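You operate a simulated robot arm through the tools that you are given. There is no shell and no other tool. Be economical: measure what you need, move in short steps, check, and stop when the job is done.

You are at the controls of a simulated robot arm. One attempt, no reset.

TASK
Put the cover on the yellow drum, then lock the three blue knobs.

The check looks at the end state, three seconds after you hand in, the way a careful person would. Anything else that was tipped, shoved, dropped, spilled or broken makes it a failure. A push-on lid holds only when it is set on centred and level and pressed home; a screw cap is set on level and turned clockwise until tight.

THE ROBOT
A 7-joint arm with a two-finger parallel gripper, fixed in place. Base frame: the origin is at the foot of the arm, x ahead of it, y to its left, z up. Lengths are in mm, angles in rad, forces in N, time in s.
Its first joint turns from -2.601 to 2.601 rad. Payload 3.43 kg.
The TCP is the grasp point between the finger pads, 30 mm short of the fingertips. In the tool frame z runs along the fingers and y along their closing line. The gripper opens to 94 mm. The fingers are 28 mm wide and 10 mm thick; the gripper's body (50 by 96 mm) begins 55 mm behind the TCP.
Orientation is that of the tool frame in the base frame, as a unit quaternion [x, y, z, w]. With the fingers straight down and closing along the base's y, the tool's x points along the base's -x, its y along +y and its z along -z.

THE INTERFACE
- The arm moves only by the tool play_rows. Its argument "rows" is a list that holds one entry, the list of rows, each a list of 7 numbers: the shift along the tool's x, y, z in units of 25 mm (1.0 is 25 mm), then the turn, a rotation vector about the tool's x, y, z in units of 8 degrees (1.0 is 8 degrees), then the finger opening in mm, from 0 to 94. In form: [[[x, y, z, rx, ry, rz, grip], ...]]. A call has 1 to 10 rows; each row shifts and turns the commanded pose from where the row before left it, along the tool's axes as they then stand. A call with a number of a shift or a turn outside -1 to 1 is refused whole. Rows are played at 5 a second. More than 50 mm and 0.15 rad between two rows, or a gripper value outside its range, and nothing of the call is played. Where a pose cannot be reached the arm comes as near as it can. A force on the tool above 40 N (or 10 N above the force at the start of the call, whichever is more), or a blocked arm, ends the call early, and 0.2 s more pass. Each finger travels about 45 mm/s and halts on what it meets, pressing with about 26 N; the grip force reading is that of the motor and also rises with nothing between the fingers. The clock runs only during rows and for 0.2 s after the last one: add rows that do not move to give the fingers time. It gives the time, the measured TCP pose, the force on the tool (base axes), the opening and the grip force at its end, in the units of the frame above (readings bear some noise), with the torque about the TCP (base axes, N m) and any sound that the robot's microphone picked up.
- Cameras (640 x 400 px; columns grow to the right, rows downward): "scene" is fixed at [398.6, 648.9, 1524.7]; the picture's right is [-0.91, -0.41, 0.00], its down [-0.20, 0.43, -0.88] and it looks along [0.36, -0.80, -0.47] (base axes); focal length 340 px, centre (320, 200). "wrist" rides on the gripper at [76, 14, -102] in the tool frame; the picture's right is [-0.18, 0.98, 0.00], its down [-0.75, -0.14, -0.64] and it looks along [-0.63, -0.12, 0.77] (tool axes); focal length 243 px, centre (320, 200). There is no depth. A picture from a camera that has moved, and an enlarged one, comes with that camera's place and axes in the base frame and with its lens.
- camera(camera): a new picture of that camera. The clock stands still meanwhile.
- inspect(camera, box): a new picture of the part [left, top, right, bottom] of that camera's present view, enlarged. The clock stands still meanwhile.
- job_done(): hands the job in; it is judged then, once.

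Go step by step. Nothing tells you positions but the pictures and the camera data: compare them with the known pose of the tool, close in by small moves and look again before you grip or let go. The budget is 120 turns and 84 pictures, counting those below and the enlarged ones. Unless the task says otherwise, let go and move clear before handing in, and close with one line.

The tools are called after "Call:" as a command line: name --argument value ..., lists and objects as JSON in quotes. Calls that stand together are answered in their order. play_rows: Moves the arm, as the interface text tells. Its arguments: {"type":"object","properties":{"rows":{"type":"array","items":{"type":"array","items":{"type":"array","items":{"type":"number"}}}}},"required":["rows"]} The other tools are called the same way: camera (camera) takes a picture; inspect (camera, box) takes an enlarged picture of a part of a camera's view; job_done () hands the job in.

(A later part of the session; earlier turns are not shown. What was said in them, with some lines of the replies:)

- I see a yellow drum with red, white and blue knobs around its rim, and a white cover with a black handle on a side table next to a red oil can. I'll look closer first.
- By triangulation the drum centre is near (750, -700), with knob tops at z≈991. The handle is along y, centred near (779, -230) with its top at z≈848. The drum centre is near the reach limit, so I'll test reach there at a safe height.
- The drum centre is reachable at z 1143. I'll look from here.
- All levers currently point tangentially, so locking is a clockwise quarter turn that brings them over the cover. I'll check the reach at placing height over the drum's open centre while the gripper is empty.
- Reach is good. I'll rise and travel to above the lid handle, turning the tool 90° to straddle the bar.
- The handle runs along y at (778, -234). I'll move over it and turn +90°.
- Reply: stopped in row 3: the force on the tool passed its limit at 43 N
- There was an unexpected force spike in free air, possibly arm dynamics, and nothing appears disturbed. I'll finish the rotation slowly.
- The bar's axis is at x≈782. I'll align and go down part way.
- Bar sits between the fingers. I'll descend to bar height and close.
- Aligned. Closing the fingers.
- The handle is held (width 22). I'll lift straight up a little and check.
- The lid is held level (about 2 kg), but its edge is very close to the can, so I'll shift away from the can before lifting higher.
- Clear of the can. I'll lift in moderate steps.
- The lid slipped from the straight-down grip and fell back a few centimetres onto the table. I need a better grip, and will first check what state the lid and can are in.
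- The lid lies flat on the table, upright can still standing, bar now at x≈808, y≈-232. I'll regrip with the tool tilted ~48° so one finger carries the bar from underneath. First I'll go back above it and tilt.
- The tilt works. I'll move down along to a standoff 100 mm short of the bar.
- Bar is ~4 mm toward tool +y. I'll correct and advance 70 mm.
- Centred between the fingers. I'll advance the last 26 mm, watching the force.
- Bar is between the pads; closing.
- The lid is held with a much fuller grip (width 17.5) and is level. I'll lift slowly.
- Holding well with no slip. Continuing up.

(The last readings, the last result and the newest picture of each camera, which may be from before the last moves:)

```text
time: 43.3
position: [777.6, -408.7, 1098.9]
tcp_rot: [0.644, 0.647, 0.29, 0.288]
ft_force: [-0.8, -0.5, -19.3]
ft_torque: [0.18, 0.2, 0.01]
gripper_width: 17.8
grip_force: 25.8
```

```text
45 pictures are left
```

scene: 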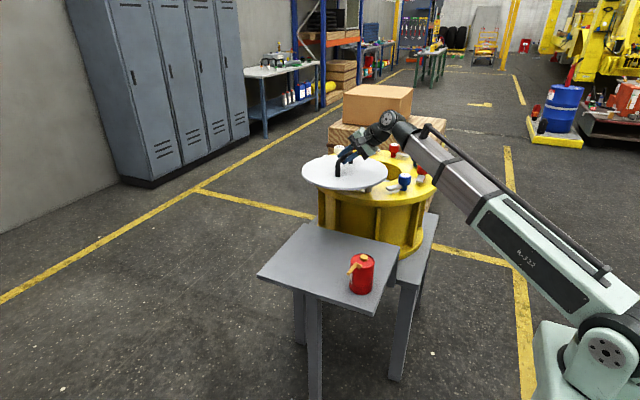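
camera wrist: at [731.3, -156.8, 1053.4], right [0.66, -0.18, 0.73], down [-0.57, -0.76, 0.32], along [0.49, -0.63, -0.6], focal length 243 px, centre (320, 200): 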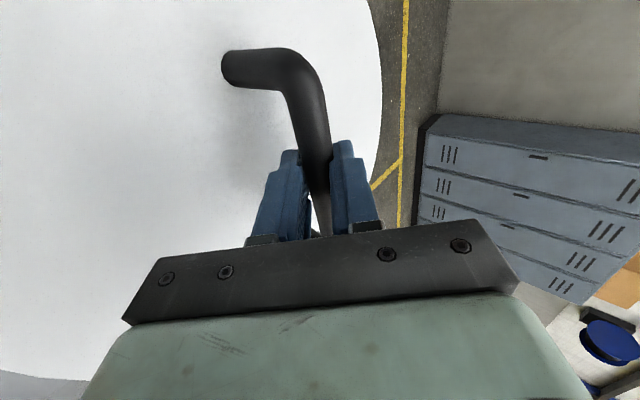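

Lid is riding level above the knobs. Continuing to the drum centre.

Call:
play_rows --rows '[[[-0.4, -0.05, -0.06, 0, 0, 0, 0], [-0.7, -0.07, -0.08, 0, 0, 0, 0], [-0.9, -0.07, -0.08, 0, 0, 0, 0], [-0.9, -0.07, -0.08, 0, 0, 0, 0], [-0.9, -0.07, -0.08, 0, 0, 0, 0], [-0.9, -0.07, -0.08, 0, 0, 0, 0], [-0.9, -0.07, -0.08, 0, 0, 0, 0], [-0.9, -0.07, -0.08, 0, 0, 0, 0], [-0.9, -0.07, -0.08, 0, 0, 0, 0], [-0.9, -0.07, -0.08, 0, 0, 0, 0]]]'

Call:
play_rows --rows '[[[-0.8, -0.08, -0.09, 0, 0, 0, 0], [-0.7, -0.08, -0.09, 0, 0, 0, 0], [-0.6, -0.08, -0.09, 0, 0, 0, 0], [-0.4, -0.05, -0.06, 0, 0, 0, 0], [-0.2, -0.03, -0.03, 0, 0, 0, 0], [0, 0, 0, 0, 0, 0, 0], [0, 0, 0, 0, 0, 0, 0]]]'

Call:
inspect --camera "scene" --box '[300, 100, 450, 224]'

Call:
camera --camera "wrist"

```text
time: 45.5
position: [750.6, -617.9, 1098.0]
tcp_rot: [0.644, 0.647, 0.289, 0.289]
ft_force: [0.4, 1.8, -19.7]
ft_torque: [0.22, 0.19, 0.05]
gripper_width: 17.8
grip_force: 26.1
```

```text
time: 47.1
position: [739.0, -686.7, 1097.3]
tcp_rot: [0.644, 0.647, 0.289, 0.289]
ft_force: [0.6, -1.1, -19.9]
ft_torque: [0.19, 0.2, 0.0]
gripper_width: 17.8
grip_force: 26.5
```

```text
3.23 times, centred on (375, 162) of scene
camera zoom: at [398.6, 648.9, 1524.7], right [-0.91, -0.41, 0.0], down [-0.2, 0.43, -0.88], along [0.36, -0.8, -0.47], focal length 1097 px, centre (143, 323)
```

zoom: 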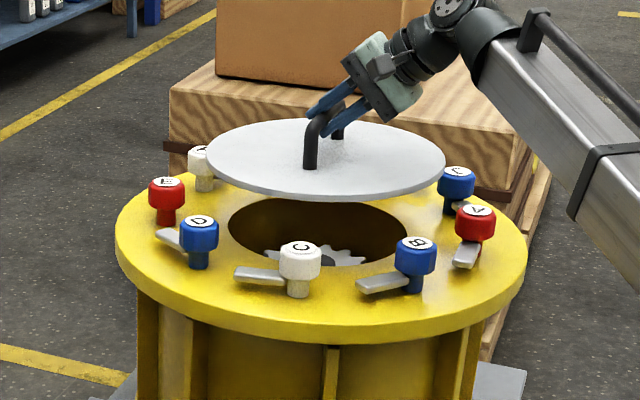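

```text
43 pictures are left
camera wrist: at [670.8, -609.6, 1178.4], right [0.66, -0.18, 0.73], down [-0.57, -0.76, 0.32], along [0.49, -0.63, -0.6], focal length 243 px, centre (320, 200)
```

wrist: 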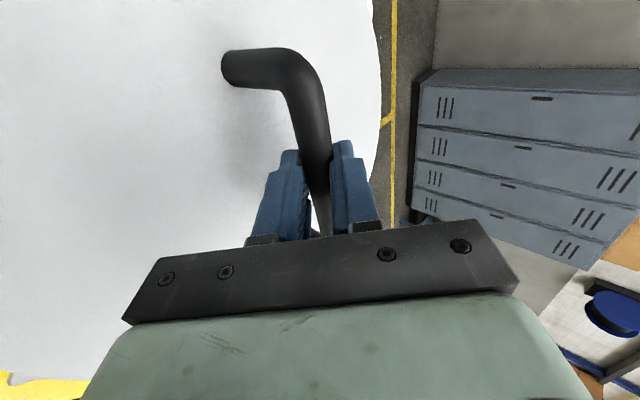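

Lid centre ≈ (749, -698) against drum centre (750, -700); a tiny correction, then I'll lower 60 mm.

Call:
play_rows --rows '[[[-0.08, -0.1, 0.15, 0, 0, 0, 0], [0, -0.36, 0.32, 0, 0, 0, 0], [0, -0.36, 0.32, 0, 0, 0, 0], [0, -0.36, 0.32, 0, 0, 0, 0], [0, -0.36, 0.32, 0, 0, 0, 0], [0, -0.3, 0.27, 0, 0, 0, 0], [0, 0, 0, 0, 0, 0, 0], [0, 0, 0, 0, 0, 0, 0]]]'

Call:
inspect --camera "scene" --box '[300, 130, 450, 224]'

```text
time: 48.9
position: [740.3, -687.3, 1035.3]
tcp_rot: [0.644, 0.647, 0.289, 0.289]
ft_force: [-0.5, 0.1, -19.5]
ft_torque: [0.2, 0.19, -0.02]
gripper_width: 17.7
grip_force: 26.4
```

```text
4.26 times, centred on (375, 177) of scene
camera zoom: at [398.6, 648.9, 1524.7], right [-0.91, -0.41, 0.0], down [-0.2, 0.43, -0.88], along [0.36, -0.8, -0.47], focal length 1447 px, centre (86, 298)
```

zoom: 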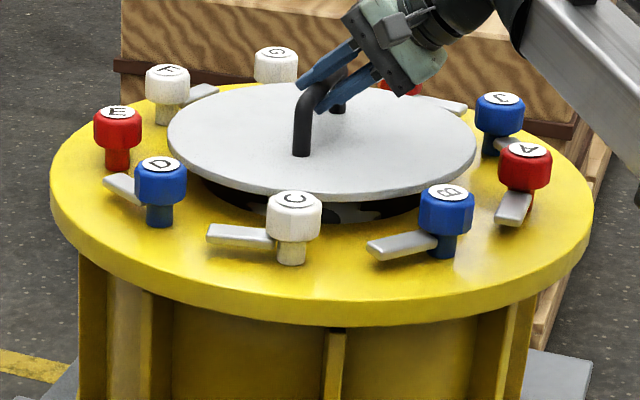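

Well aligned. Lowering slowly.

Call:
play_rows --rows '[[[0, -0.2, 0.18, 0, 0, 0, 0], [0, -0.2, 0.18, 0, 0, 0, 0], [0, -0.2, 0.18, 0, 0, 0, 0], [0, -0.15, 0.13, 0, 0, 0, 0], [0, 0, 0, 0, 0, 0, 0]]]'

Call:
inspect --camera "scene" --box '[300, 130, 450, 224]'

```text
time: 50.1
position: [739.6, -686.5, 1011.3]
tcp_rot: [0.644, 0.647, 0.288, 0.289]
ft_force: [-0.2, 0.3, -20.4]
ft_torque: [0.21, 0.16, 0.01]
gripper_width: 17.8
grip_force: 25.9
```

```text
4.26 times, centred on (375, 177) of scene
camera zoom: at [398.6, 648.9, 1524.7], right [-0.91, -0.41, 0.0], down [-0.2, 0.43, -0.88], along [0.36, -0.8, -0.47], focal length 1447 px, centre (86, 298)
```

zoom: 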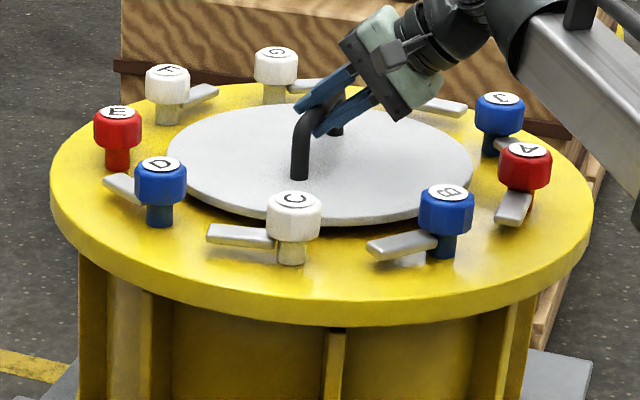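

Nearly down; small steps until the weight comes off.

Call:
play_rows --rows '[[[0, -0.09, 0.08, 0, 0, 0, 0], [0, -0.09, 0.08, 0, 0, 0, 0], [0, -0.09, 0.08, 0, 0, 0, 0], [0, 0, 0, 0, 0, 0, 0]]]'

Call:
play_rows --rows '[[[0, -0.06, 0.053, 0, 0, 0, 0], [0, -0.06, 0.053, 0, 0, 0, 0], [0, 0, 0, 0, 0, 0, 0]]]'

```text
time: 51.1
position: [740.2, -688.0, 1001.3]
tcp_rot: [0.644, 0.647, 0.289, 0.289]
ft_force: [-0.6, -0.3, -17.9]
ft_torque: [0.12, 0.09, -0.01]
gripper_width: 17.8
grip_force: 26.2
```

```text
time: 51.9
position: [739.5, -687.1, 1000.0]
tcp_rot: [0.644, 0.646, 0.289, 0.29]
ft_force: [-3.0, -2.1, -1.3]
ft_torque: [-0.42, 0.07, 0.38]
gripper_width: 17.7
grip_force: 26.1
```

Contact has been made and the weight is off. I'll check the seating before releasing.

Call:
inspect --camera "scene" --box '[300, 130, 450, 224]'

```text
4.26 times, centred on (375, 177) of scene
camera zoom: at [398.6, 648.9, 1524.7], right [-0.91, -0.41, 0.0], down [-0.2, 0.43, -0.88], along [0.36, -0.8, -0.47], focal length 1447 px, centre (86, 298)
```

zoom: 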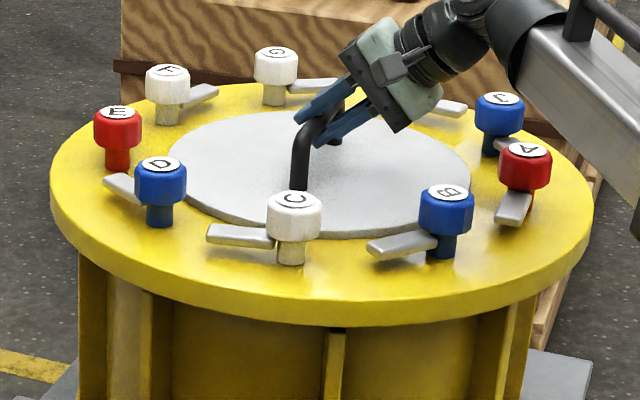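

The lid is seated. I'll release (opening modestly) and back out along the tool axis.

Call:
play_rows --rows '[[[0, 0, 0, 0, 0, 0, 30], [0, 0, 0, 0, 0, 0, 40], [0, 0, 0, 0, 0, 0, 40], [0, 0, -0.5, 0, 0, 0, 40], [0, 0, -0.8, 0, 0, 0, 40], [0, 0, -0.8, 0, 0, 0, 40], [0, 0, -0.8, 0, 0, 0, 40], [0, 0.5, -0.45, 0, 0, 0, 40], [0, 0.75, -0.67, 0, 0, 0, 40], [0, 0, 0, 0, 0, 0, 40]]]'

Call:
inspect --camera "scene" --box '[300, 130, 450, 224]'

Call:
camera --camera "wrist"

```text
time: 54.1
position: [685.1, -688.4, 1089.4]
tcp_rot: [0.644, 0.646, 0.289, 0.289]
ft_force: [0.7, -0.5, 0.3]
ft_torque: [-0.03, 0.01, 0.01]
gripper_width: 40.0
grip_force: 0.0
```

```text
4.26 times, centred on (375, 177) of scene
camera zoom: at [398.6, 648.9, 1524.7], right [-0.91, -0.41, 0.0], down [-0.2, 0.43, -0.88], along [0.36, -0.8, -0.47], focal length 1447 px, centre (86, 298)
```

zoom: 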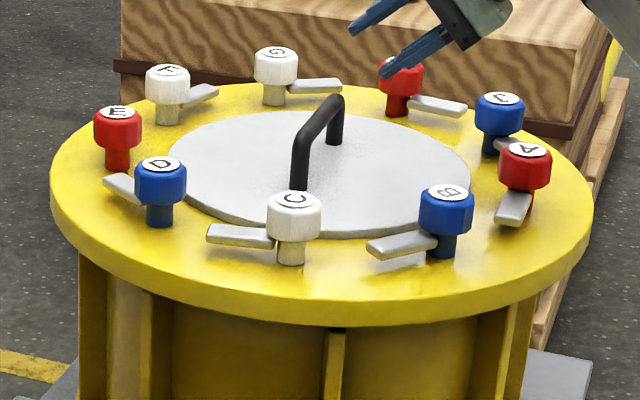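

```text
38 pictures are left
camera wrist: at [617.1, -611.4, 1169.6], right [0.66, -0.18, 0.73], down [-0.57, -0.76, 0.32], along [0.5, -0.63, -0.6], focal length 243 px, centre (320, 200)
```

wrist: 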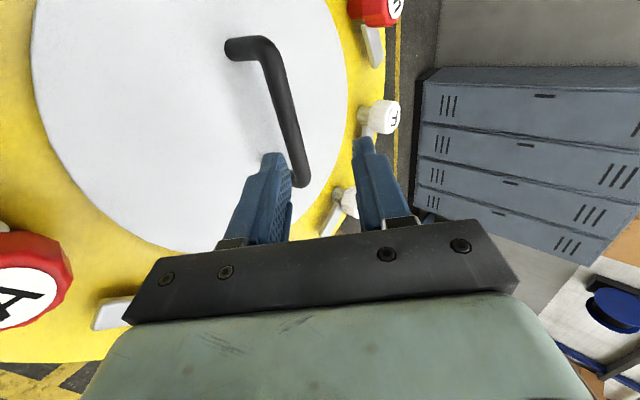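

The cover is on and level. I'll bring the tool back upright and start on the third blue knob (near (593, -832)), with the fingers closing radially there.

Call:
play_rows --rows '[[[0, 0, 0, 0.8, 0, 0, 80], [0, 0, 0, 0.8, 0, 0, 80], [0, 0, 0, 0.8, 0, 0, 80], [0, 0, 0, 0.8, 0, 0, 80], [0, 0, 0, 0.8, 0, 0, 80], [0, 0, 0, 0.8, 0, 0, 80], [0, 0, 0, 0.8, 0, 0, 80], [0, 0, 0, 0.4, 0, 0, 80], [0, 0, 0, 0, 0, 0, 80], [0, 0, 0, 0, 0, 0, 80]]]'

Call:
play_rows --rows '[[[-0.8, -0.5, -0.5, 0, 0, 0, 80], [-0.8, -0.5, -0.5, 0, 0, 0, 80], [-0.8, -0.5, 0, 0, 0, -0.9, 80], [0, 0, 0, 0, 0, -0.9, 80], [0, 0, 0, 0, 0, -0.9, 80], [0, 0, 0, 0, 0, -0.9, 80], [0, 0, 0, 0, 0, -0.9, 80], [0, 0, 0, 0, 0, -0.5, 80], [0, 0, 0, 0, 0, 0, 80]]]'

Call:
camera --camera "wrist"

```text
time: 56.3
position: [686.0, -686.6, 1088.2]
tcp_rot: [0.706, 0.708, 0.0, 0.002]
ft_force: [-0.5, 0.7, 0.3]
ft_torque: [0.0, -0.03, 0.0]
gripper_width: 80.2
grip_force: 0.1
```

```text
time: 58.3
position: [647.7, -747.4, 1115.4]
tcp_rot: [0.42, 0.908, 0.0, 0.002]
ft_force: [0.2, 0.0, 0.1]
ft_torque: [-0.01, 0.02, 0.03]
gripper_width: 79.8
grip_force: 0.2
```

```text
37 pictures are left
camera wrist: at [608.5, -678.9, 1218.1], right [0.87, 0.5, 0.0], down [0.38, -0.66, 0.64], along [0.32, -0.56, -0.76], focal length 243 px, centre (320, 200)
```

wrist: 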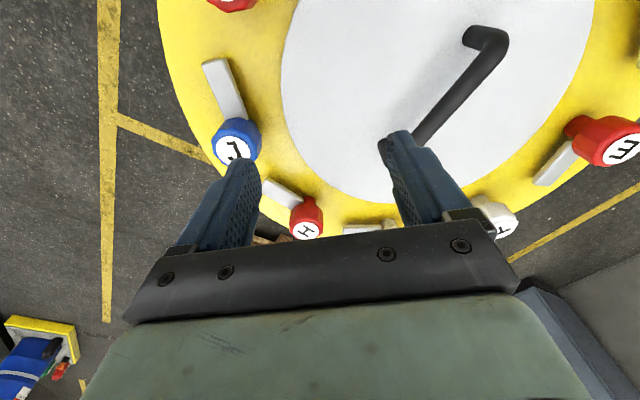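

The third blue knob is at ≈(593, -828), its lever tangential at azimuth ≈131°. I'll move above it.

Call:
play_rows --rows '[[[-0.22, -0.76, 0, 0, 0, 0, 80], [-0.22, -0.76, 0, 0, 0, 0, 80], [-0.22, -0.76, 0, 0, 0, 0, 80], [-0.21, -0.75, 0, 0, 0, 0, 80], [-0.21, -0.75, 0, 0, 0, 0, 80], [0, 0, 1, 0, 0, 0, 80], [0, 0, 1, 0, 0, 0, 80], [0, 0, 1, 0, 0, 0, 80], [0, 0, 0, 0, 0, 0, 80], [0, 0, 0, 0, 0, 0, 80]]]'

Call:
camera --camera "wrist"

Call:
inspect --camera "scene" --box '[300, 100, 450, 194]'

```text
time: 60.5
position: [594.5, -828.9, 1037.6]
tcp_rot: [0.421, 0.907, 0.0, 0.002]
ft_force: [0.4, 0.6, -1.3]
ft_torque: [0.02, -0.01, -0.03]
gripper_width: 80.1
grip_force: 0.1
```

```text
36 pictures are left
camera wrist: at [554.2, -760.4, 1141.8], right [0.87, 0.49, 0.0], down [0.38, -0.67, 0.64], along [0.32, -0.56, -0.76], focal length 243 px, centre (320, 200)
```

wrist: 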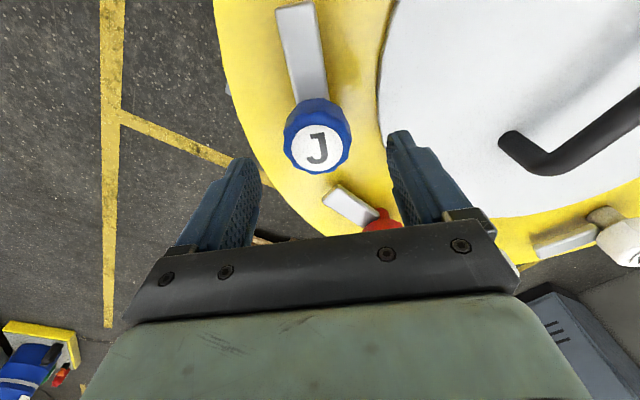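

```text
4.26 times, centred on (375, 147) of scene
camera zoom: at [398.6, 648.9, 1524.7], right [-0.91, -0.41, 0.0], down [-0.2, 0.43, -0.88], along [0.36, -0.8, -0.47], focal length 1447 px, centre (86, 426)
```

zoom: 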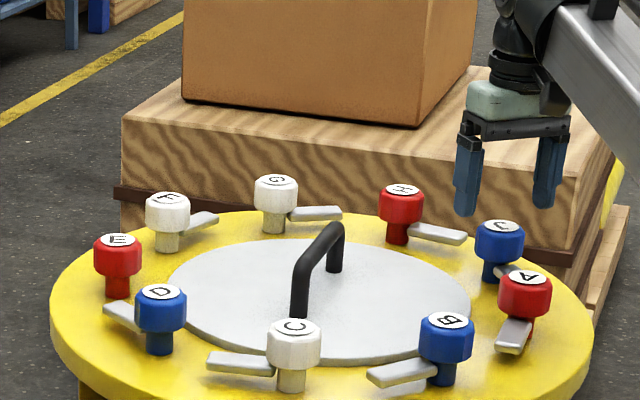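

Aligned to within 2–3 mm. I'll correct, descend around the cap and close.

Call:
play_rows --rows '[[[-0.1, -0.08, 0.4, 0, 0, 0, 80], [0, 0, 0.5, 0, 0, 0, 80], [0, 0, 0.5, 0, 0, 0, 80], [0, 0, 0.5, 0, 0, 0, 80], [0, 0, 0.5, 0, 0, 0, 80], [0, 0, 0, 0, 0, 0, 80]]]'

Call:
camera --camera "wrist"

Call:
inspect --camera "scene" --box '[380, 120, 440, 180]'

```text
time: 61.9
position: [594.9, -832.7, 980.1]
tcp_rot: [0.421, 0.907, 0.001, 0.002]
ft_force: [-0.2, 0.2, -0.5]
ft_torque: [-0.02, -0.02, -0.03]
gripper_width: 80.0
grip_force: 0.1
```

```text
34 pictures are left
camera wrist: at [555.3, -764.1, 1082.3], right [0.87, 0.49, 0.0], down [0.38, -0.67, 0.64], along [0.32, -0.56, -0.76], focal length 243 px, centre (320, 200)
```

wrist: 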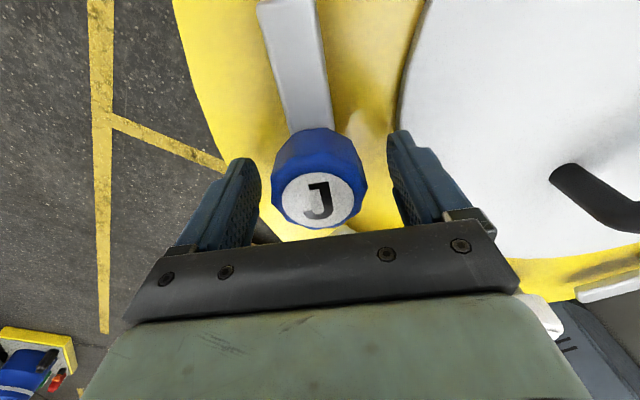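

```text
6.67 times, centred on (410, 150) of scene
camera zoom: at [398.6, 648.9, 1524.7], right [-0.91, -0.41, 0.0], down [-0.2, 0.43, -0.88], along [0.36, -0.8, -0.47], focal length 2267 px, centre (-280, 533)
```

zoom: 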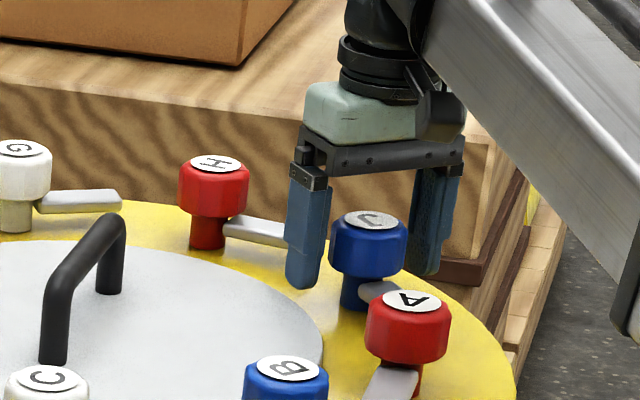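

Nicely centred. Closing on the cap.

Call:
play_rows --rows '[[[0, 0, 0, 0, 0, 0, 60], [0, 0, 0, 0, 0, 0, 48], [0, 0, 0, 0, 0, 0, 40], [0, 0, 0, 0, 0, 0, 30], [0, 0, 0, 0, 0, 0, 30], [0, 0, 0, 0, 0, 0, 30]]]'

Call:
play_rows --rows '[[[0, 0, 0, 0, 0, 0.5, 30], [0, 0, 0, 0, 0, 0.7, 30], [0, 0, 0, 0, 0, 0.8, 30], [0, 0, 0, 0, 0, 0.8, 30], [0, 0, 0, 0, 0, 0.8, 30], [0, 0, 0, 0, 0, 0, 30]]]'

Call:
camera --camera "wrist"

```text
time: 63.3
position: [593.9, -832.9, 978.3]
tcp_rot: [0.421, 0.907, 0.0, 0.002]
ft_force: [-8.1, -0.8, -0.8]
ft_torque: [-0.11, -0.01, 0.0]
gripper_width: 47.5
grip_force: 44.6
```

```text
time: 64.7
position: [591.5, -830.8, 978.4]
tcp_rot: [0.634, 0.773, 0.001, 0.001]
ft_force: [-14.9, 2.9, -6.6]
ft_torque: [-0.63, 0.15, 0.01]
gripper_width: 47.0
grip_force: 44.6
```

```text
32 pictures are left
camera wrist: at [591.4, -754.0, 1082.6], right [1.0, 0.01, 0.0], down [0.01, -0.77, 0.64], along [0.01, -0.64, -0.77], focal length 243 px, centre (320, 200)
```

wrist: 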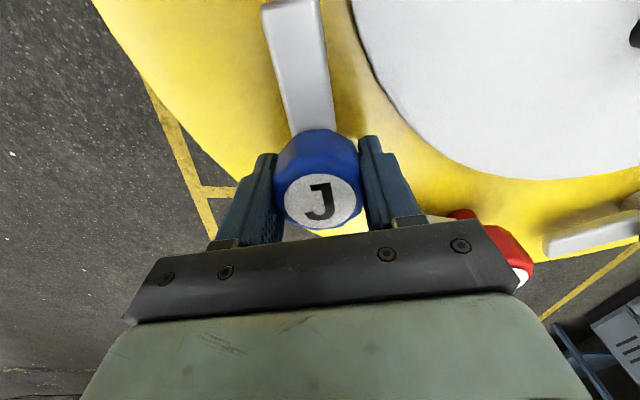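

The knob and lever turn together. Continuing, easing off the side load.

Call:
play_rows --rows '[[[0, -0.08, 0, 0, 0, 0.8, 30], [0, 0, 0, 0, 0, 0.8, 30], [0, 0, 0, 0, 0, 0.8, 30], [0, 0, 0, 0, 0, 0.8, 30], [0, 0, 0, 0, 0, 0.8, 30], [0, 0, 0, 0, 0, 0.8, 30], [0, 0, 0, 0, 0, 0.8, 30], [0, 0, 0, 0, 0, 0, 30]]]'

Call:
camera --camera "wrist"

```text
time: 66.5
position: [593.2, -831.3, 979.2]
tcp_rot: [0.88, 0.475, 0.001, 0.001]
ft_force: [4.8, 6.5, -7.0]
ft_torque: [-0.48, 0.53, -0.03]
gripper_width: 47.0
grip_force: 45.1
```

```text
31 pictures are left
camera wrist: at [645.5, -775.5, 1082.9], right [0.72, -0.7, 0.0], down [-0.54, -0.55, 0.64], along [-0.44, -0.46, -0.77], focal length 243 px, centre (320, 200)
```

wrist: 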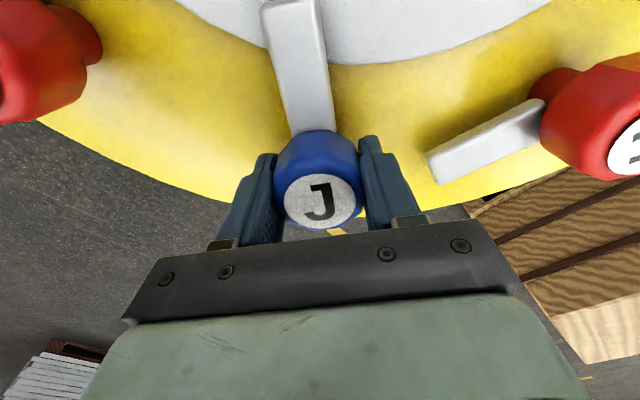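

73.6° turned; lever already over the lid edge. Turning the rest to ~90°.

Call:
play_rows --rows '[[[0, 0, 0, 0, 0, 0.7, 30], [0, 0, 0, 0, 0, 0.7, 30], [0, 0, 0, 0, 0, 0.7, 30], [0, 0, 0, 0, 0, 0, 30], [0, 0, 0, 0, 0, 0, 30]]]'

Call:
camera --camera "wrist"

Call:
inspect --camera "scene" --box '[360, 120, 440, 180]'

```text
time: 67.7
position: [593.9, -831.9, 978.9]
tcp_rot: [0.94, 0.34, 0.002, 0.001]
ft_force: [9.9, 7.3, 2.4]
ft_torque: [0.46, 1.53, 0.61]
gripper_width: 46.6
grip_force: 45.2
```

```text
30 pictures are left
camera wrist: at [659.4, -793.2, 1082.9], right [0.49, -0.87, 0.0], down [-0.67, -0.37, 0.64], along [-0.56, -0.31, -0.77], focal length 243 px, centre (320, 200)
```

wrist: 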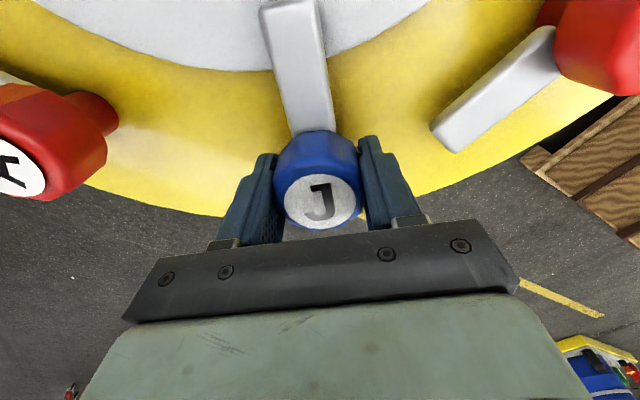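

```text
6.67 times, centred on (400, 150) of scene
camera zoom: at [398.6, 648.9, 1524.7], right [-0.91, -0.41, 0.0], down [-0.2, 0.43, -0.88], along [0.36, -0.8, -0.47], focal length 2267 px, centre (-213, 533)
```

zoom: 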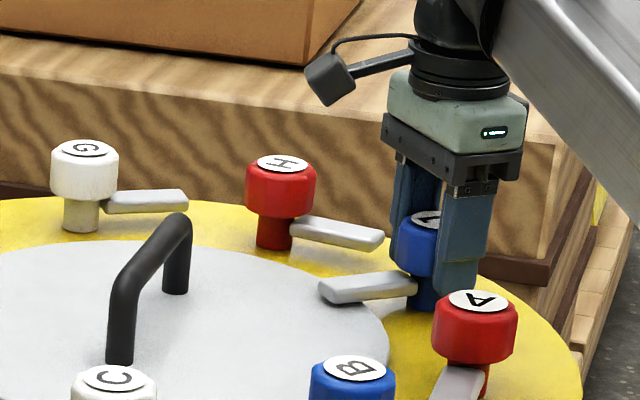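

Lever points at the centre, over the lid, and some torque (0.6 Nm) has appeared. I'll turn a touch more to confirm the stop.

Call:
play_rows --rows '[[[0, 0, 0, 0, 0, 0.3, 30], [0, 0, 0, 0, 0, 0.3, 30], [0, 0, 0, 0, 0, 0, 30]]]'

```text
time: 68.5
position: [593.0, -832.9, 978.2]
tcp_rot: [0.954, 0.3, 0.001, 0.002]
ft_force: [12.0, 3.5, 1.1]
ft_torque: [0.69, 0.99, 1.29]
gripper_width: 47.3
grip_force: 44.9
```

Torque climbs to 1.3 Nm, so it's at its stop. I'll relax the twist, open, and rise.

Call:
play_rows --rows '[[[0, 0, 0, 0, 0, -0.5, 30], [0, 0, 0, 0, 0, 0, 60], [0, 0, 0, 0, 0, 0, 76], [0, 0, 0, 0, 0, 0, 76], [0, 0, 0, 0, 0, 0, 76], [0, 0, -0.8, 0, 0, 0, 76], [0, 0, -1, 0, 0, 0, 76], [0, 0, -1, 0, 0, 0, 76], [0, 0, -1, 0, 0, 0, 76], [0, 0, 0, 0, 0, 0, 76]]]'

Call:
camera --camera "wrist"

```text
time: 70.7
position: [593.8, -834.6, 1073.7]
tcp_rot: [0.943, 0.334, 0.001, 0.001]
ft_force: [-0.1, -0.4, -0.2]
ft_torque: [0.0, -0.03, 0.03]
gripper_width: 76.0
grip_force: 0.0
```

```text
28 pictures are left
camera wrist: at [659.3, -795.9, 1177.4], right [0.48, -0.88, 0.0], down [-0.68, -0.36, 0.64], along [-0.56, -0.31, -0.77], focal length 243 px, centre (320, 200)
```

wrist: 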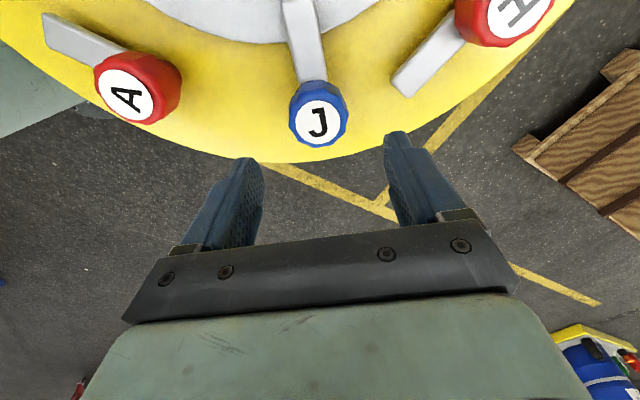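

J is locked with its lever pointing inward. Next is B at ≈(593, -568): I'll translate there, then turn the tool to start yaw 140°.

Call:
play_rows --rows '[[[0.74, -0.914, 0, 0, 0, 0, 80], [0.74, -0.914, 0, 0, 0, 0, 80], [0.74, -0.914, 0, 0, 0, 0, 80], [0.74, -0.914, 0, 0, 0, 0, 80], [0.74, -0.914, 0, 0, 0, 0, 80], [0.74, -0.914, 0, 0, 0, 0, 80], [0.74, -0.914, 0, 0, 0, 0, 80], [0.74, -0.914, 0, 0, 0, 0, 80], [0.74, -0.914, 0, 0, 0, 0, 80], [0, 0, -0.8, 0, 0, 0, 80]]]'

Call:
play_rows --rows '[[[0, 0, 0, 0, 0, -1, 80], [0, 0, 0, 0, 0, -1, 80], [0, 0, 0, 0, 0, -1, 80], [0, 0, 0, 0, 0, -1, 80], [0, 0, 0, 0, 0, -1, 80], [0, 0, 0, 0, 0, -1, 80], [0, 0, 0, 0, 0, -1, 80], [0, 0, 0, 0, 0, -1, 80], [0, 0, 0, 0, 0, -1, 80], [0, 0, 0, 0, 0, -1, 80]]]'

Call:
play_rows --rows '[[[0, 0, 0, 0, 0, -1, 80], [0, 0, 0, 0, 0, -1, 80], [0, 0, 0, 0, 0, -1, 80], [0, 0, 0, 0, 0, -1, 80], [0, 0, 0, 0, 0, -1, 80], [0, 0, 0, 0, 0, -1, 80], [0, 0, 0, 0, 0, -1, 80], [0, 0, 0, 0, 0, -1, 80], [0, 0, 0, 0, 0, -1, 80], [0, 0, 0, 0, 0, -1, 80]]]'

Call:
play_rows --rows '[[[0, 0, 0, 0, 0, -1, 80], [0, 0, 0, 0, 0, -1, 80], [0, 0, 0, 0, 0, -1, 80], [0, 0, 0, 0, 0, -0.9, 80], [0, 0, 0, 0, 0, 0, 80], [0, 0, 0, 0, 0, 0, 80]]]'

Call:
camera --camera "wrist"

```text
time: 72.9
position: [591.3, -569.2, 1094.4]
tcp_rot: [0.943, 0.334, 0.001, 0.002]
ft_force: [-0.2, 0.4, -0.8]
ft_torque: [0.01, 0.01, 0.02]
gripper_width: 80.0
grip_force: 0.1
```

```text
time: 75.1
position: [591.3, -567.6, 1093.9]
tcp_rot: [0.506, 0.863, 0.0, 0.002]
ft_force: [-0.2, 0.0, 0.7]
ft_torque: [0.0, 0.0, 0.02]
gripper_width: 80.0
grip_force: 0.0
```

```text
time: 77.3
position: [591.2, -567.4, 1093.5]
tcp_rot: [-0.166, 0.986, -0.002, 0.002]
ft_force: [0.2, 0.2, -0.4]
ft_torque: [-0.02, 0.03, -0.01]
gripper_width: 80.2
grip_force: 0.1
```

```text
time: 78.7
position: [590.9, -567.9, 1092.9]
tcp_rot: [-0.425, 0.905, 0.0, 0.001]
ft_force: [0.4, 0.6, 0.6]
ft_torque: [-0.01, -0.02, 0.02]
gripper_width: 79.9
grip_force: 0.0
```

```text
27 pictures are left
camera wrist: at [530.3, -616.4, 1196.9], right [-0.64, 0.77, 0.0], down [0.59, 0.49, 0.64], along [0.5, 0.41, -0.77], focal length 243 px, centre (320, 200)
```

wrist: 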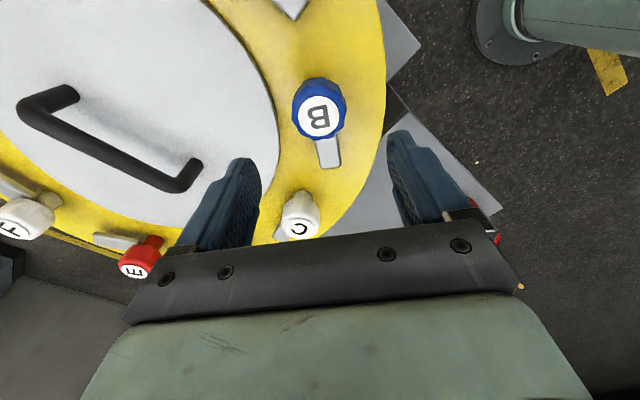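

B is right below the tool axis. Descending around the cap.

Call:
play_rows --rows '[[[-0.1, 0, 0.7, 0, 0, 0, 80], [0, 0, 0.8, 0, 0, 0, 80], [0, 0, 0.8, 0, 0, 0, 80], [0, 0, 0.8, 0, 0, 0, 80], [0, 0, 0.8, 0, 0, 0, 80], [0, 0, 0.64, 0, 0, 0, 80], [0, 0, 0, 0, 0, 0, 80], [0, 0, 0, 0, 0, 0, 80]]]'

Call:
camera --camera "wrist"

```text
time: 80.5
position: [592.9, -566.2, 979.9]
tcp_rot: [-0.424, 0.906, -0.001, 0.0]
ft_force: [-0.2, 1.2, 0.8]
ft_torque: [0.0, 0.0, 0.0]
gripper_width: 80.2
grip_force: 0.0
```

```text
26 pictures are left
camera wrist: at [531.6, -614.9, 1083.6], right [-0.64, 0.77, 0.0], down [0.59, 0.49, 0.64], along [0.5, 0.41, -0.77], focal length 243 px, centre (320, 200)
```

wrist: 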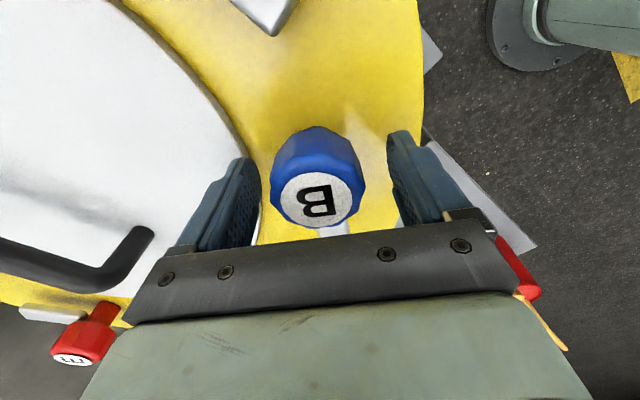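

Centred. Close and turn clockwise in stages.

Call:
play_rows --rows '[[[0, 0, 0, 0, 0, 0, 60], [0, 0, 0, 0, 0, 0, 48], [0, 0, 0, 0, 0, 0, 40], [0, 0, 0, 0, 0, 0, 30], [0, 0, 0, 0, 0, 0, 30], [0, 0, 0, 0, 0, 0, 30]]]'

Call:
play_rows --rows '[[[0, 0, 0, 0, 0, 0.5, 30], [0, 0, 0, 0, 0, 0.7, 30], [0, 0, 0, 0, 0, 0.8, 30], [0, 0, 0, 0, 0, 0.8, 30], [0, 0, 0, 0, 0, 0.8, 30], [0, 0, 0, 0, 0, 0.8, 30], [0, 0, 0, 0, 0, 0, 30]]]'

Call:
camera --camera "wrist"

```text
time: 81.9
position: [594.1, -567.4, 980.7]
tcp_rot: [-0.424, 0.906, -0.001, 0.001]
ft_force: [14.8, -15.2, 4.0]
ft_torque: [0.43, 0.41, 0.02]
gripper_width: 46.7
grip_force: 45.0
```

```text
time: 83.5
position: [593.2, -569.1, 979.7]
tcp_rot: [-0.129, 0.992, -0.003, 0.002]
ft_force: [7.5, -36.4, 18.2]
ft_torque: [1.01, 1.0, 0.01]
gripper_width: 47.0
grip_force: 44.5
```

```text
25 pictures are left
camera wrist: at [515.0, -572.4, 1083.3], right [-0.07, 1.0, -0.01], down [0.76, 0.06, 0.65], along [0.64, 0.04, -0.76], focal length 243 px, centre (320, 200)
```

wrist: 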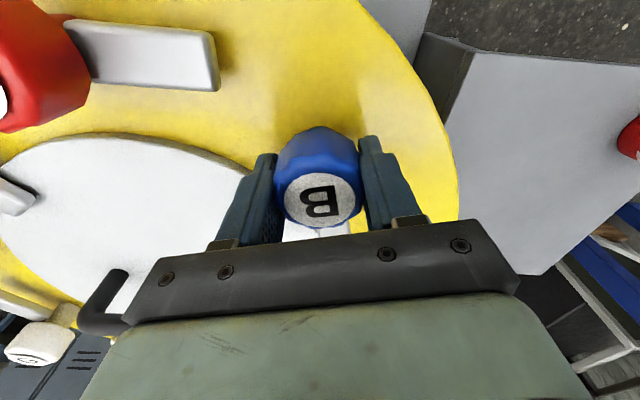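

A side load of 36 N has built up, so I'll recentre by ~3.5 mm before continuing.

Call:
play_rows --rows '[[[0, -0.14, -0.04, 0, 0, 0, 30], [0, 0, 0, 0, 0, 0, 30]]]'

```text
time: 84.1
position: [593.3, -567.4, 980.7]
tcp_rot: [-0.131, 0.991, 0.0, 0.002]
ft_force: [-0.1, -10.5, -6.1]
ft_torque: [-0.53, -1.0, -0.01]
gripper_width: 47.0
grip_force: 44.6
```

Load relieved. Continuing the turn.

Call:
play_rows --rows '[[[0, -0.03, 0, 0, 0, 0.8, 30], [0, 0, 0, 0, 0, 0.8, 30], [0, 0, 0, 0, 0, 0.8, 30], [0, 0, 0, 0, 0, 0, 30]]]'

Call:
play_rows --rows '[[[0, 0, 0, 0, 0, 0.8, 30], [0, 0, 0, 0, 0, 0.8, 30], [0, 0, 0, 0, 0, 0.8, 30], [0, 0, 0, 0, 0, 0.8, 30], [0, 0, 0, 0, 0, 0, 30]]]'

Call:
play_rows --rows '[[[0, 0, 0, 0, 0, 0.6, 30], [0, 0, 0, 0, 0, 0.6, 30], [0, 0, 0, 0, 0, 0.4, 30], [0, 0, 0, 0, 0, 0, 30]]]'

Call:
camera --camera "wrist"

```text
time: 85.2
position: [593.9, -568.7, 979.6]
tcp_rot: [0.037, 0.999, 0.002, 0.0]
ft_force: [2.1, -1.0, -3.5]
ft_torque: [-0.1, 0.09, -0.01]
gripper_width: 46.7
grip_force: 44.9
stopped in row 4: the force on the tool passed its limit at 41 N (the readings are from after the stop); the commanded pose is now the measured one
```

```text
time: 86.4
position: [593.8, -568.2, 981.2]
tcp_rot: [0.258, 0.966, 0.001, 0.0]
ft_force: [5.0, -3.0, -8.9]
ft_torque: [-0.84, -0.68, -0.03]
gripper_width: 46.9
grip_force: 45.1
```

```text
time: 87.4
position: [592.6, -568.0, 980.1]
tcp_rot: [0.363, 0.932, 0.0, -0.002]
ft_force: [0.0, -3.8, 0.0]
ft_torque: [-0.34, 0.63, 1.34]
gripper_width: 46.9
grip_force: 45.4
```

```text
24 pictures are left
camera wrist: at [545.7, -505.4, 1083.9], right [0.8, 0.6, 0.0], down [0.46, -0.62, 0.64], along [0.38, -0.51, -0.77], focal length 243 px, centre (320, 200)
```

wrist: 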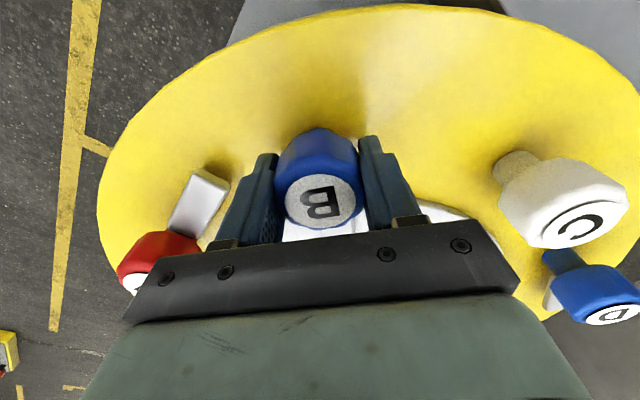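

B has reached its stop (93°, 1.3 Nm). Relax, release, and rise.

Call:
play_rows --rows '[[[0, 0, 0, 0, 0, -0.4, 30], [0, 0, 0, 0, 0, 0, 60], [0, 0, 0, 0, 0, 0, 76], [0, 0, 0, 0, 0, 0, 76], [0, 0, 0, 0, 0, 0, 76], [0, 0, -0.8, 0, 0, 0, 76], [0, 0, -1, 0, 0, 0, 76], [0, 0, -1, 0, 0, 0, 76], [0, 0, -1, 0, 0, 0, 76], [0, 0, -0.5, 0, 0, 0, 80]]]'

Call:
inspect --camera "scene" --box '[300, 130, 450, 224]'

```text
time: 89.6
position: [591.7, -567.1, 1089.9]
tcp_rot: [0.337, 0.942, 0.001, 0.0]
ft_force: [0.1, 0.4, -0.3]
ft_torque: [0.01, -0.02, -0.03]
gripper_width: 79.6
grip_force: 0.1
```

```text
4.26 times, centred on (375, 177) of scene
camera zoom: at [398.6, 648.9, 1524.7], right [-0.91, -0.41, 0.0], down [-0.2, 0.43, -0.88], along [0.36, -0.8, -0.47], focal length 1447 px, centre (86, 298)
```

zoom: 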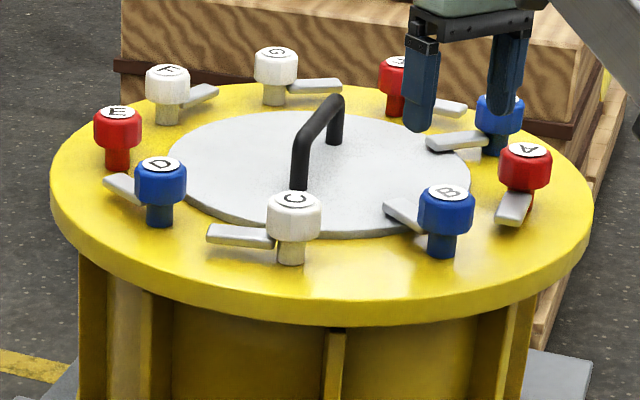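

J and B levers both bear over the lid. Now knob D at ≈(852, -522), start yaw 60°.

Call:
play_rows --rows '[[[-0.77, 0.889, 0, 0, 0, 0, 80], [-0.77, 0.889, 0, 0, 0, 0, 80], [-0.77, 0.889, 0, 0, 0, 0, 80], [-0.77, 0.889, 0, 0, 0, 0, 80], [-0.77, 0.889, 0, 0, 0, 0, 80], [-0.77, 0.889, 0, 0, 0, 0, 80], [-0.77, 0.889, 0, 0, 0, 0, 80], [-0.77, 0.889, 0, 0, 0, 0, 80], [-0.77, 0.889, 0, 0, 0, 0, 80]]]'

Call:
play_rows --rows '[[[0, 0, 0, 0, 0, -0.6, 80], [0, 0, 0, 0, 0, -0.57, 80], [0, 0, 0, 0, 0, 0, 80], [0, 0, 0, 0, 0, 0, 80]]]'

Call:
camera --camera "wrist"

```text
time: 91.6
position: [851.6, -522.7, 1087.6]
tcp_rot: [0.337, 0.941, 0.001, -0.001]
ft_force: [-0.2, -0.4, 1.0]
ft_torque: [0.0, -0.05, 0.01]
gripper_width: 80.1
grip_force: 0.1
```

```text
time: 92.6
position: [852.4, -523.3, 1087.6]
tcp_rot: [0.259, 0.966, 0.001, 0.0]
ft_force: [-0.1, -0.4, 0.3]
ft_torque: [0.0, 0.0, 0.01]
gripper_width: 80.0
grip_force: 0.1
```

```text
22 pictures are left
camera wrist: at [792.6, -472.6, 1192.3], right [0.65, 0.76, 0.0], down [0.58, -0.5, 0.64], along [0.49, -0.42, -0.77], focal length 243 px, centre (320, 200)
```

wrist: 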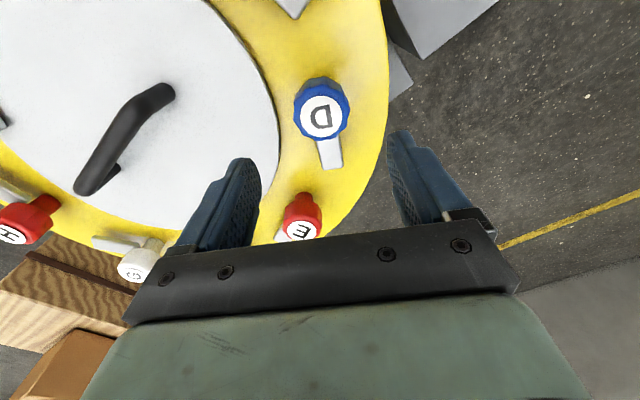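

D lies directly below. Descending.

Call:
play_rows --rows '[[[0, 0.06, 0.7, 0, 0, 0, 80], [0, 0, 0.8, 0, 0, 0, 80], [0, 0, 0.8, 0, 0, 0, 80], [0, 0, 0.8, 0, 0, 0, 80], [0, 0, 0.7, 0, 0, 0, 80], [0, 0, 0.5, 0, 0, 0, 80], [0, 0, 0, 0, 0, 0, 80], [0, 0, 0, 0, 0, 0, 80]]]'

Call:
camera --camera "wrist"

```text
time: 94.4
position: [853.8, -521.4, 981.1]
tcp_rot: [0.259, 0.966, 0.001, 0.0]
ft_force: [0.0, 0.2, 0.5]
ft_torque: [0.04, 0.0, 0.03]
gripper_width: 80.0
grip_force: 0.0
```

```text
21 pictures are left
camera wrist: at [794.6, -470.5, 1083.6], right [0.65, 0.76, 0.0], down [0.58, -0.5, 0.64], along [0.49, -0.42, -0.77], focal length 243 px, centre (320, 200)
```

wrist: 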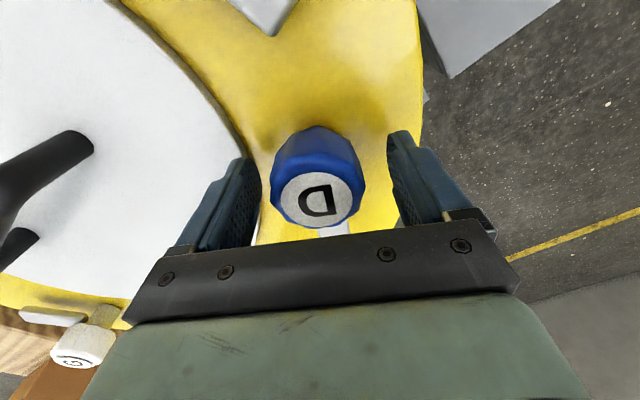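

Centred; closing and starting the turn.

Call:
play_rows --rows '[[[0, -0.05, 0, 0, 0, 0, 60], [0, 0, 0, 0, 0, 0, 48], [0, 0, 0, 0, 0, 0, 40], [0, 0, 0, 0, 0, 0, 30], [0, 0, 0, 0, 0, 0, 30], [0, 0, 0, 0, 0, 0, 30]]]'

Call:
play_rows --rows '[[[0, 0, 0, 0, 0, 0.5, 30], [0, 0, 0, 0, 0, 0.7, 30], [0, 0, 0, 0, 0, 0.8, 30], [0, 0, 0, 0, 0, 0, 30]]]'

```text
time: 95.8
position: [852.8, -523.2, 979.8]
tcp_rot: [0.259, 0.966, 0.001, 0.0]
ft_force: [-4.5, 2.3, -2.1]
ft_torque: [-0.09, 0.07, -0.01]
gripper_width: 46.8
grip_force: 45.0
```

```text
time: 96.8
position: [853.4, -522.9, 979.3]
tcp_rot: [0.392, 0.92, 0.001, 0.0]
ft_force: [-15.9, 7.1, -14.3]
ft_torque: [-0.43, -0.77, -0.01]
gripper_width: 47.1
grip_force: 44.8
```

Small side load; nudging and continuing.

Call:
play_rows --rows '[[[0.06, -0.03, 0.03, 0, 0, 0.4, 30], [0, 0, 0, 0, 0, 0.8, 30], [0, 0, 0, 0, 0, 0.8, 30], [0, 0, 0, 0, 0, 0.8, 30], [0, 0, 0, 0, 0, 0, 30]]]'

Call:
play_rows --rows '[[[0, 0, 0, 0, 0, 0.8, 30], [0, 0, 0, 0, 0, 0.8, 30], [0, 0, 0, 0, 0, 0.8, 30], [0, 0, 0, 0, 0, 0.8, 30], [0, 0, 0, 0, 0, 0, 30]]]'

```text
time: 98.0
position: [853.0, -522.4, 980.0]
tcp_rot: [0.563, 0.827, 0.001, 0.001]
ft_force: [1.1, 0.1, 7.3]
ft_torque: [-0.5, 0.88, 0.0]
gripper_width: 46.7
grip_force: 45.0
```

```text
time: 99.2
position: [853.8, -522.0, 980.1]
tcp_rot: [0.732, 0.681, 0.0, 0.0]
ft_force: [9.7, -2.8, 10.1]
ft_torque: [-0.6, 0.41, 0.02]
gripper_width: 46.7
grip_force: 45.5
```

64° turned; finishing to the stop.

Call:
play_rows --rows '[[[0, 0, 0, 0, 0, 0.8, 30], [0, 0, 0, 0, 0, 0.8, 30], [0, 0, 0, 0, 0, 0.8, 30], [0, 0, 0, 0, 0, 0.7, 30], [0, 0, 0, 0, 0, 0.5, 30], [0, 0, 0, 0, 0, 0, 30]]]'

Call:
camera --camera "wrist"

```text
time: 100.6
position: [852.5, -520.7, 979.9]
tcp_rot: [0.878, 0.478, 0.001, -0.001]
ft_force: [15.4, -6.7, 16.1]
ft_torque: [-0.3, 0.0, 1.31]
gripper_width: 47.2
grip_force: 45.3
```

```text
20 pictures are left
camera wrist: at [905.0, -465.2, 1083.7], right [0.73, -0.69, 0.0], down [-0.53, -0.56, 0.64], along [-0.44, -0.46, -0.77], focal length 243 px, centre (320, 200)
```

wrist: 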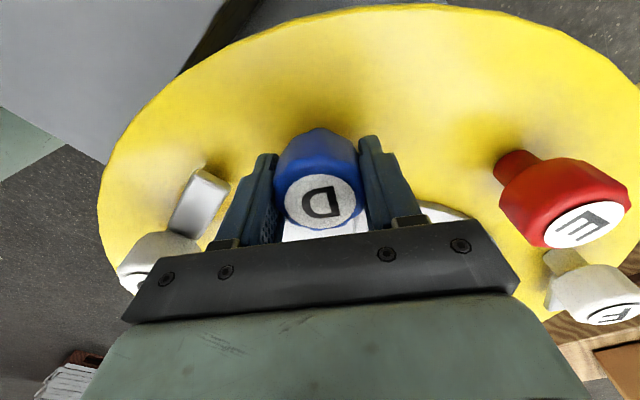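

D is at its stop (~93°, 1.3 Nm). Relax, release, rise and view everything.

Call:
play_rows --rows '[[[0, 0, 0, 0, 0, -0.4, 30], [0, 0, 0, 0, 0, 0, 60], [0, 0, 0, 0, 0, 0, 76], [0, 0, 0, 0, 0, 0, 76], [0, 0, 0, 0, 0, 0, 76], [0, 0, -0.8, 0, 0, 0, 76], [0, 0, -1, 0, 0, 0, 76], [0, 0, -1, 0, 0, 0, 76], [0, 0, -1, 0, 0, 0, 76], [0, 0, -1, 0, 0, 0, 80]]]'

Call:
play_rows --rows '[[[0, 0, -1, 0, 0, 0, 80], [0, 0, -1, 0, 0, 0, 80], [0, 0, -1, 0, 0, 0, 80], [0, 0, -1, 0, 0, 0, 80], [0, 0, 0, 0, 0, 0, 80]]]'

Call:
inspect --camera "scene" --box '[300, 130, 450, 224]'

Call:
camera --camera "scene"

Call:
camera --camera "wrist"

```text
time: 102.8
position: [851.6, -522.6, 1099.4]
tcp_rot: [0.864, 0.503, 0.001, -0.002]
ft_force: [0.1, -1.2, 0.2]
ft_torque: [0.01, -0.03, -0.02]
gripper_width: 79.9
grip_force: 0.0
```

```text
time: 104.0
position: [852.0, -524.9, 1198.4]
tcp_rot: [0.865, 0.502, 0.001, -0.001]
ft_force: [0.2, 0.3, 0.6]
ft_torque: [0.01, -0.02, 0.0]
gripper_width: 80.2
grip_force: 0.1
```

```text
4.26 times, centred on (375, 177) of scene
camera zoom: at [398.6, 648.9, 1524.7], right [-0.91, -0.41, 0.0], down [-0.2, 0.43, -0.88], along [0.36, -0.8, -0.47], focal length 1447 px, centre (86, 298)
```

zoom: 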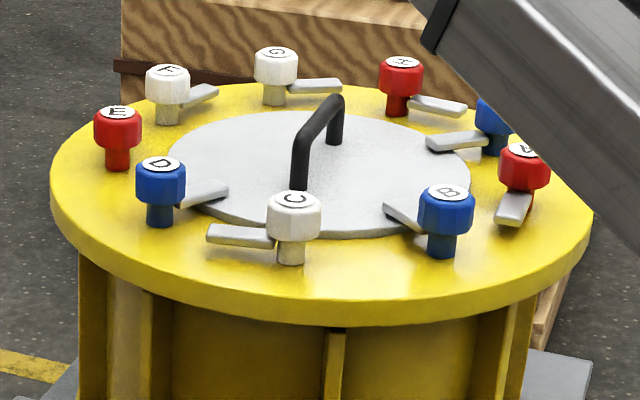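

```text
18 pictures are left
```

scene: 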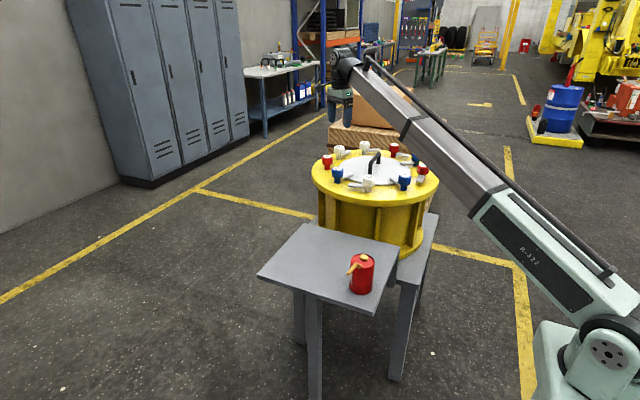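

```text
17 pictures are left
camera wrist: at [901.0, -463.8, 1302.7], right [0.76, -0.65, 0.0], down [-0.5, -0.59, 0.64], along [-0.41, -0.49, -0.77], focal length 243 px, centre (320, 200)
```

wrist: 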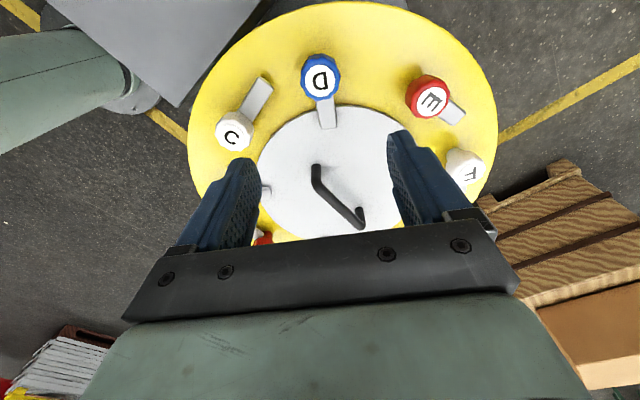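

The cover sits centred and level under the three inward-pointing blue levers. The other knobs haven't moved, the can is upright and the arm is clear, so I'm handing in.

Call:
job_done

```text
The job is handed in.
```

I put the cover on the yellow drum, centred and level, and turned the three blue knobs (B, D and J) clockwise to their stops; on the first lift it slipped and fell a few cm back onto the table, and the oil can was nudged about 2 mm.
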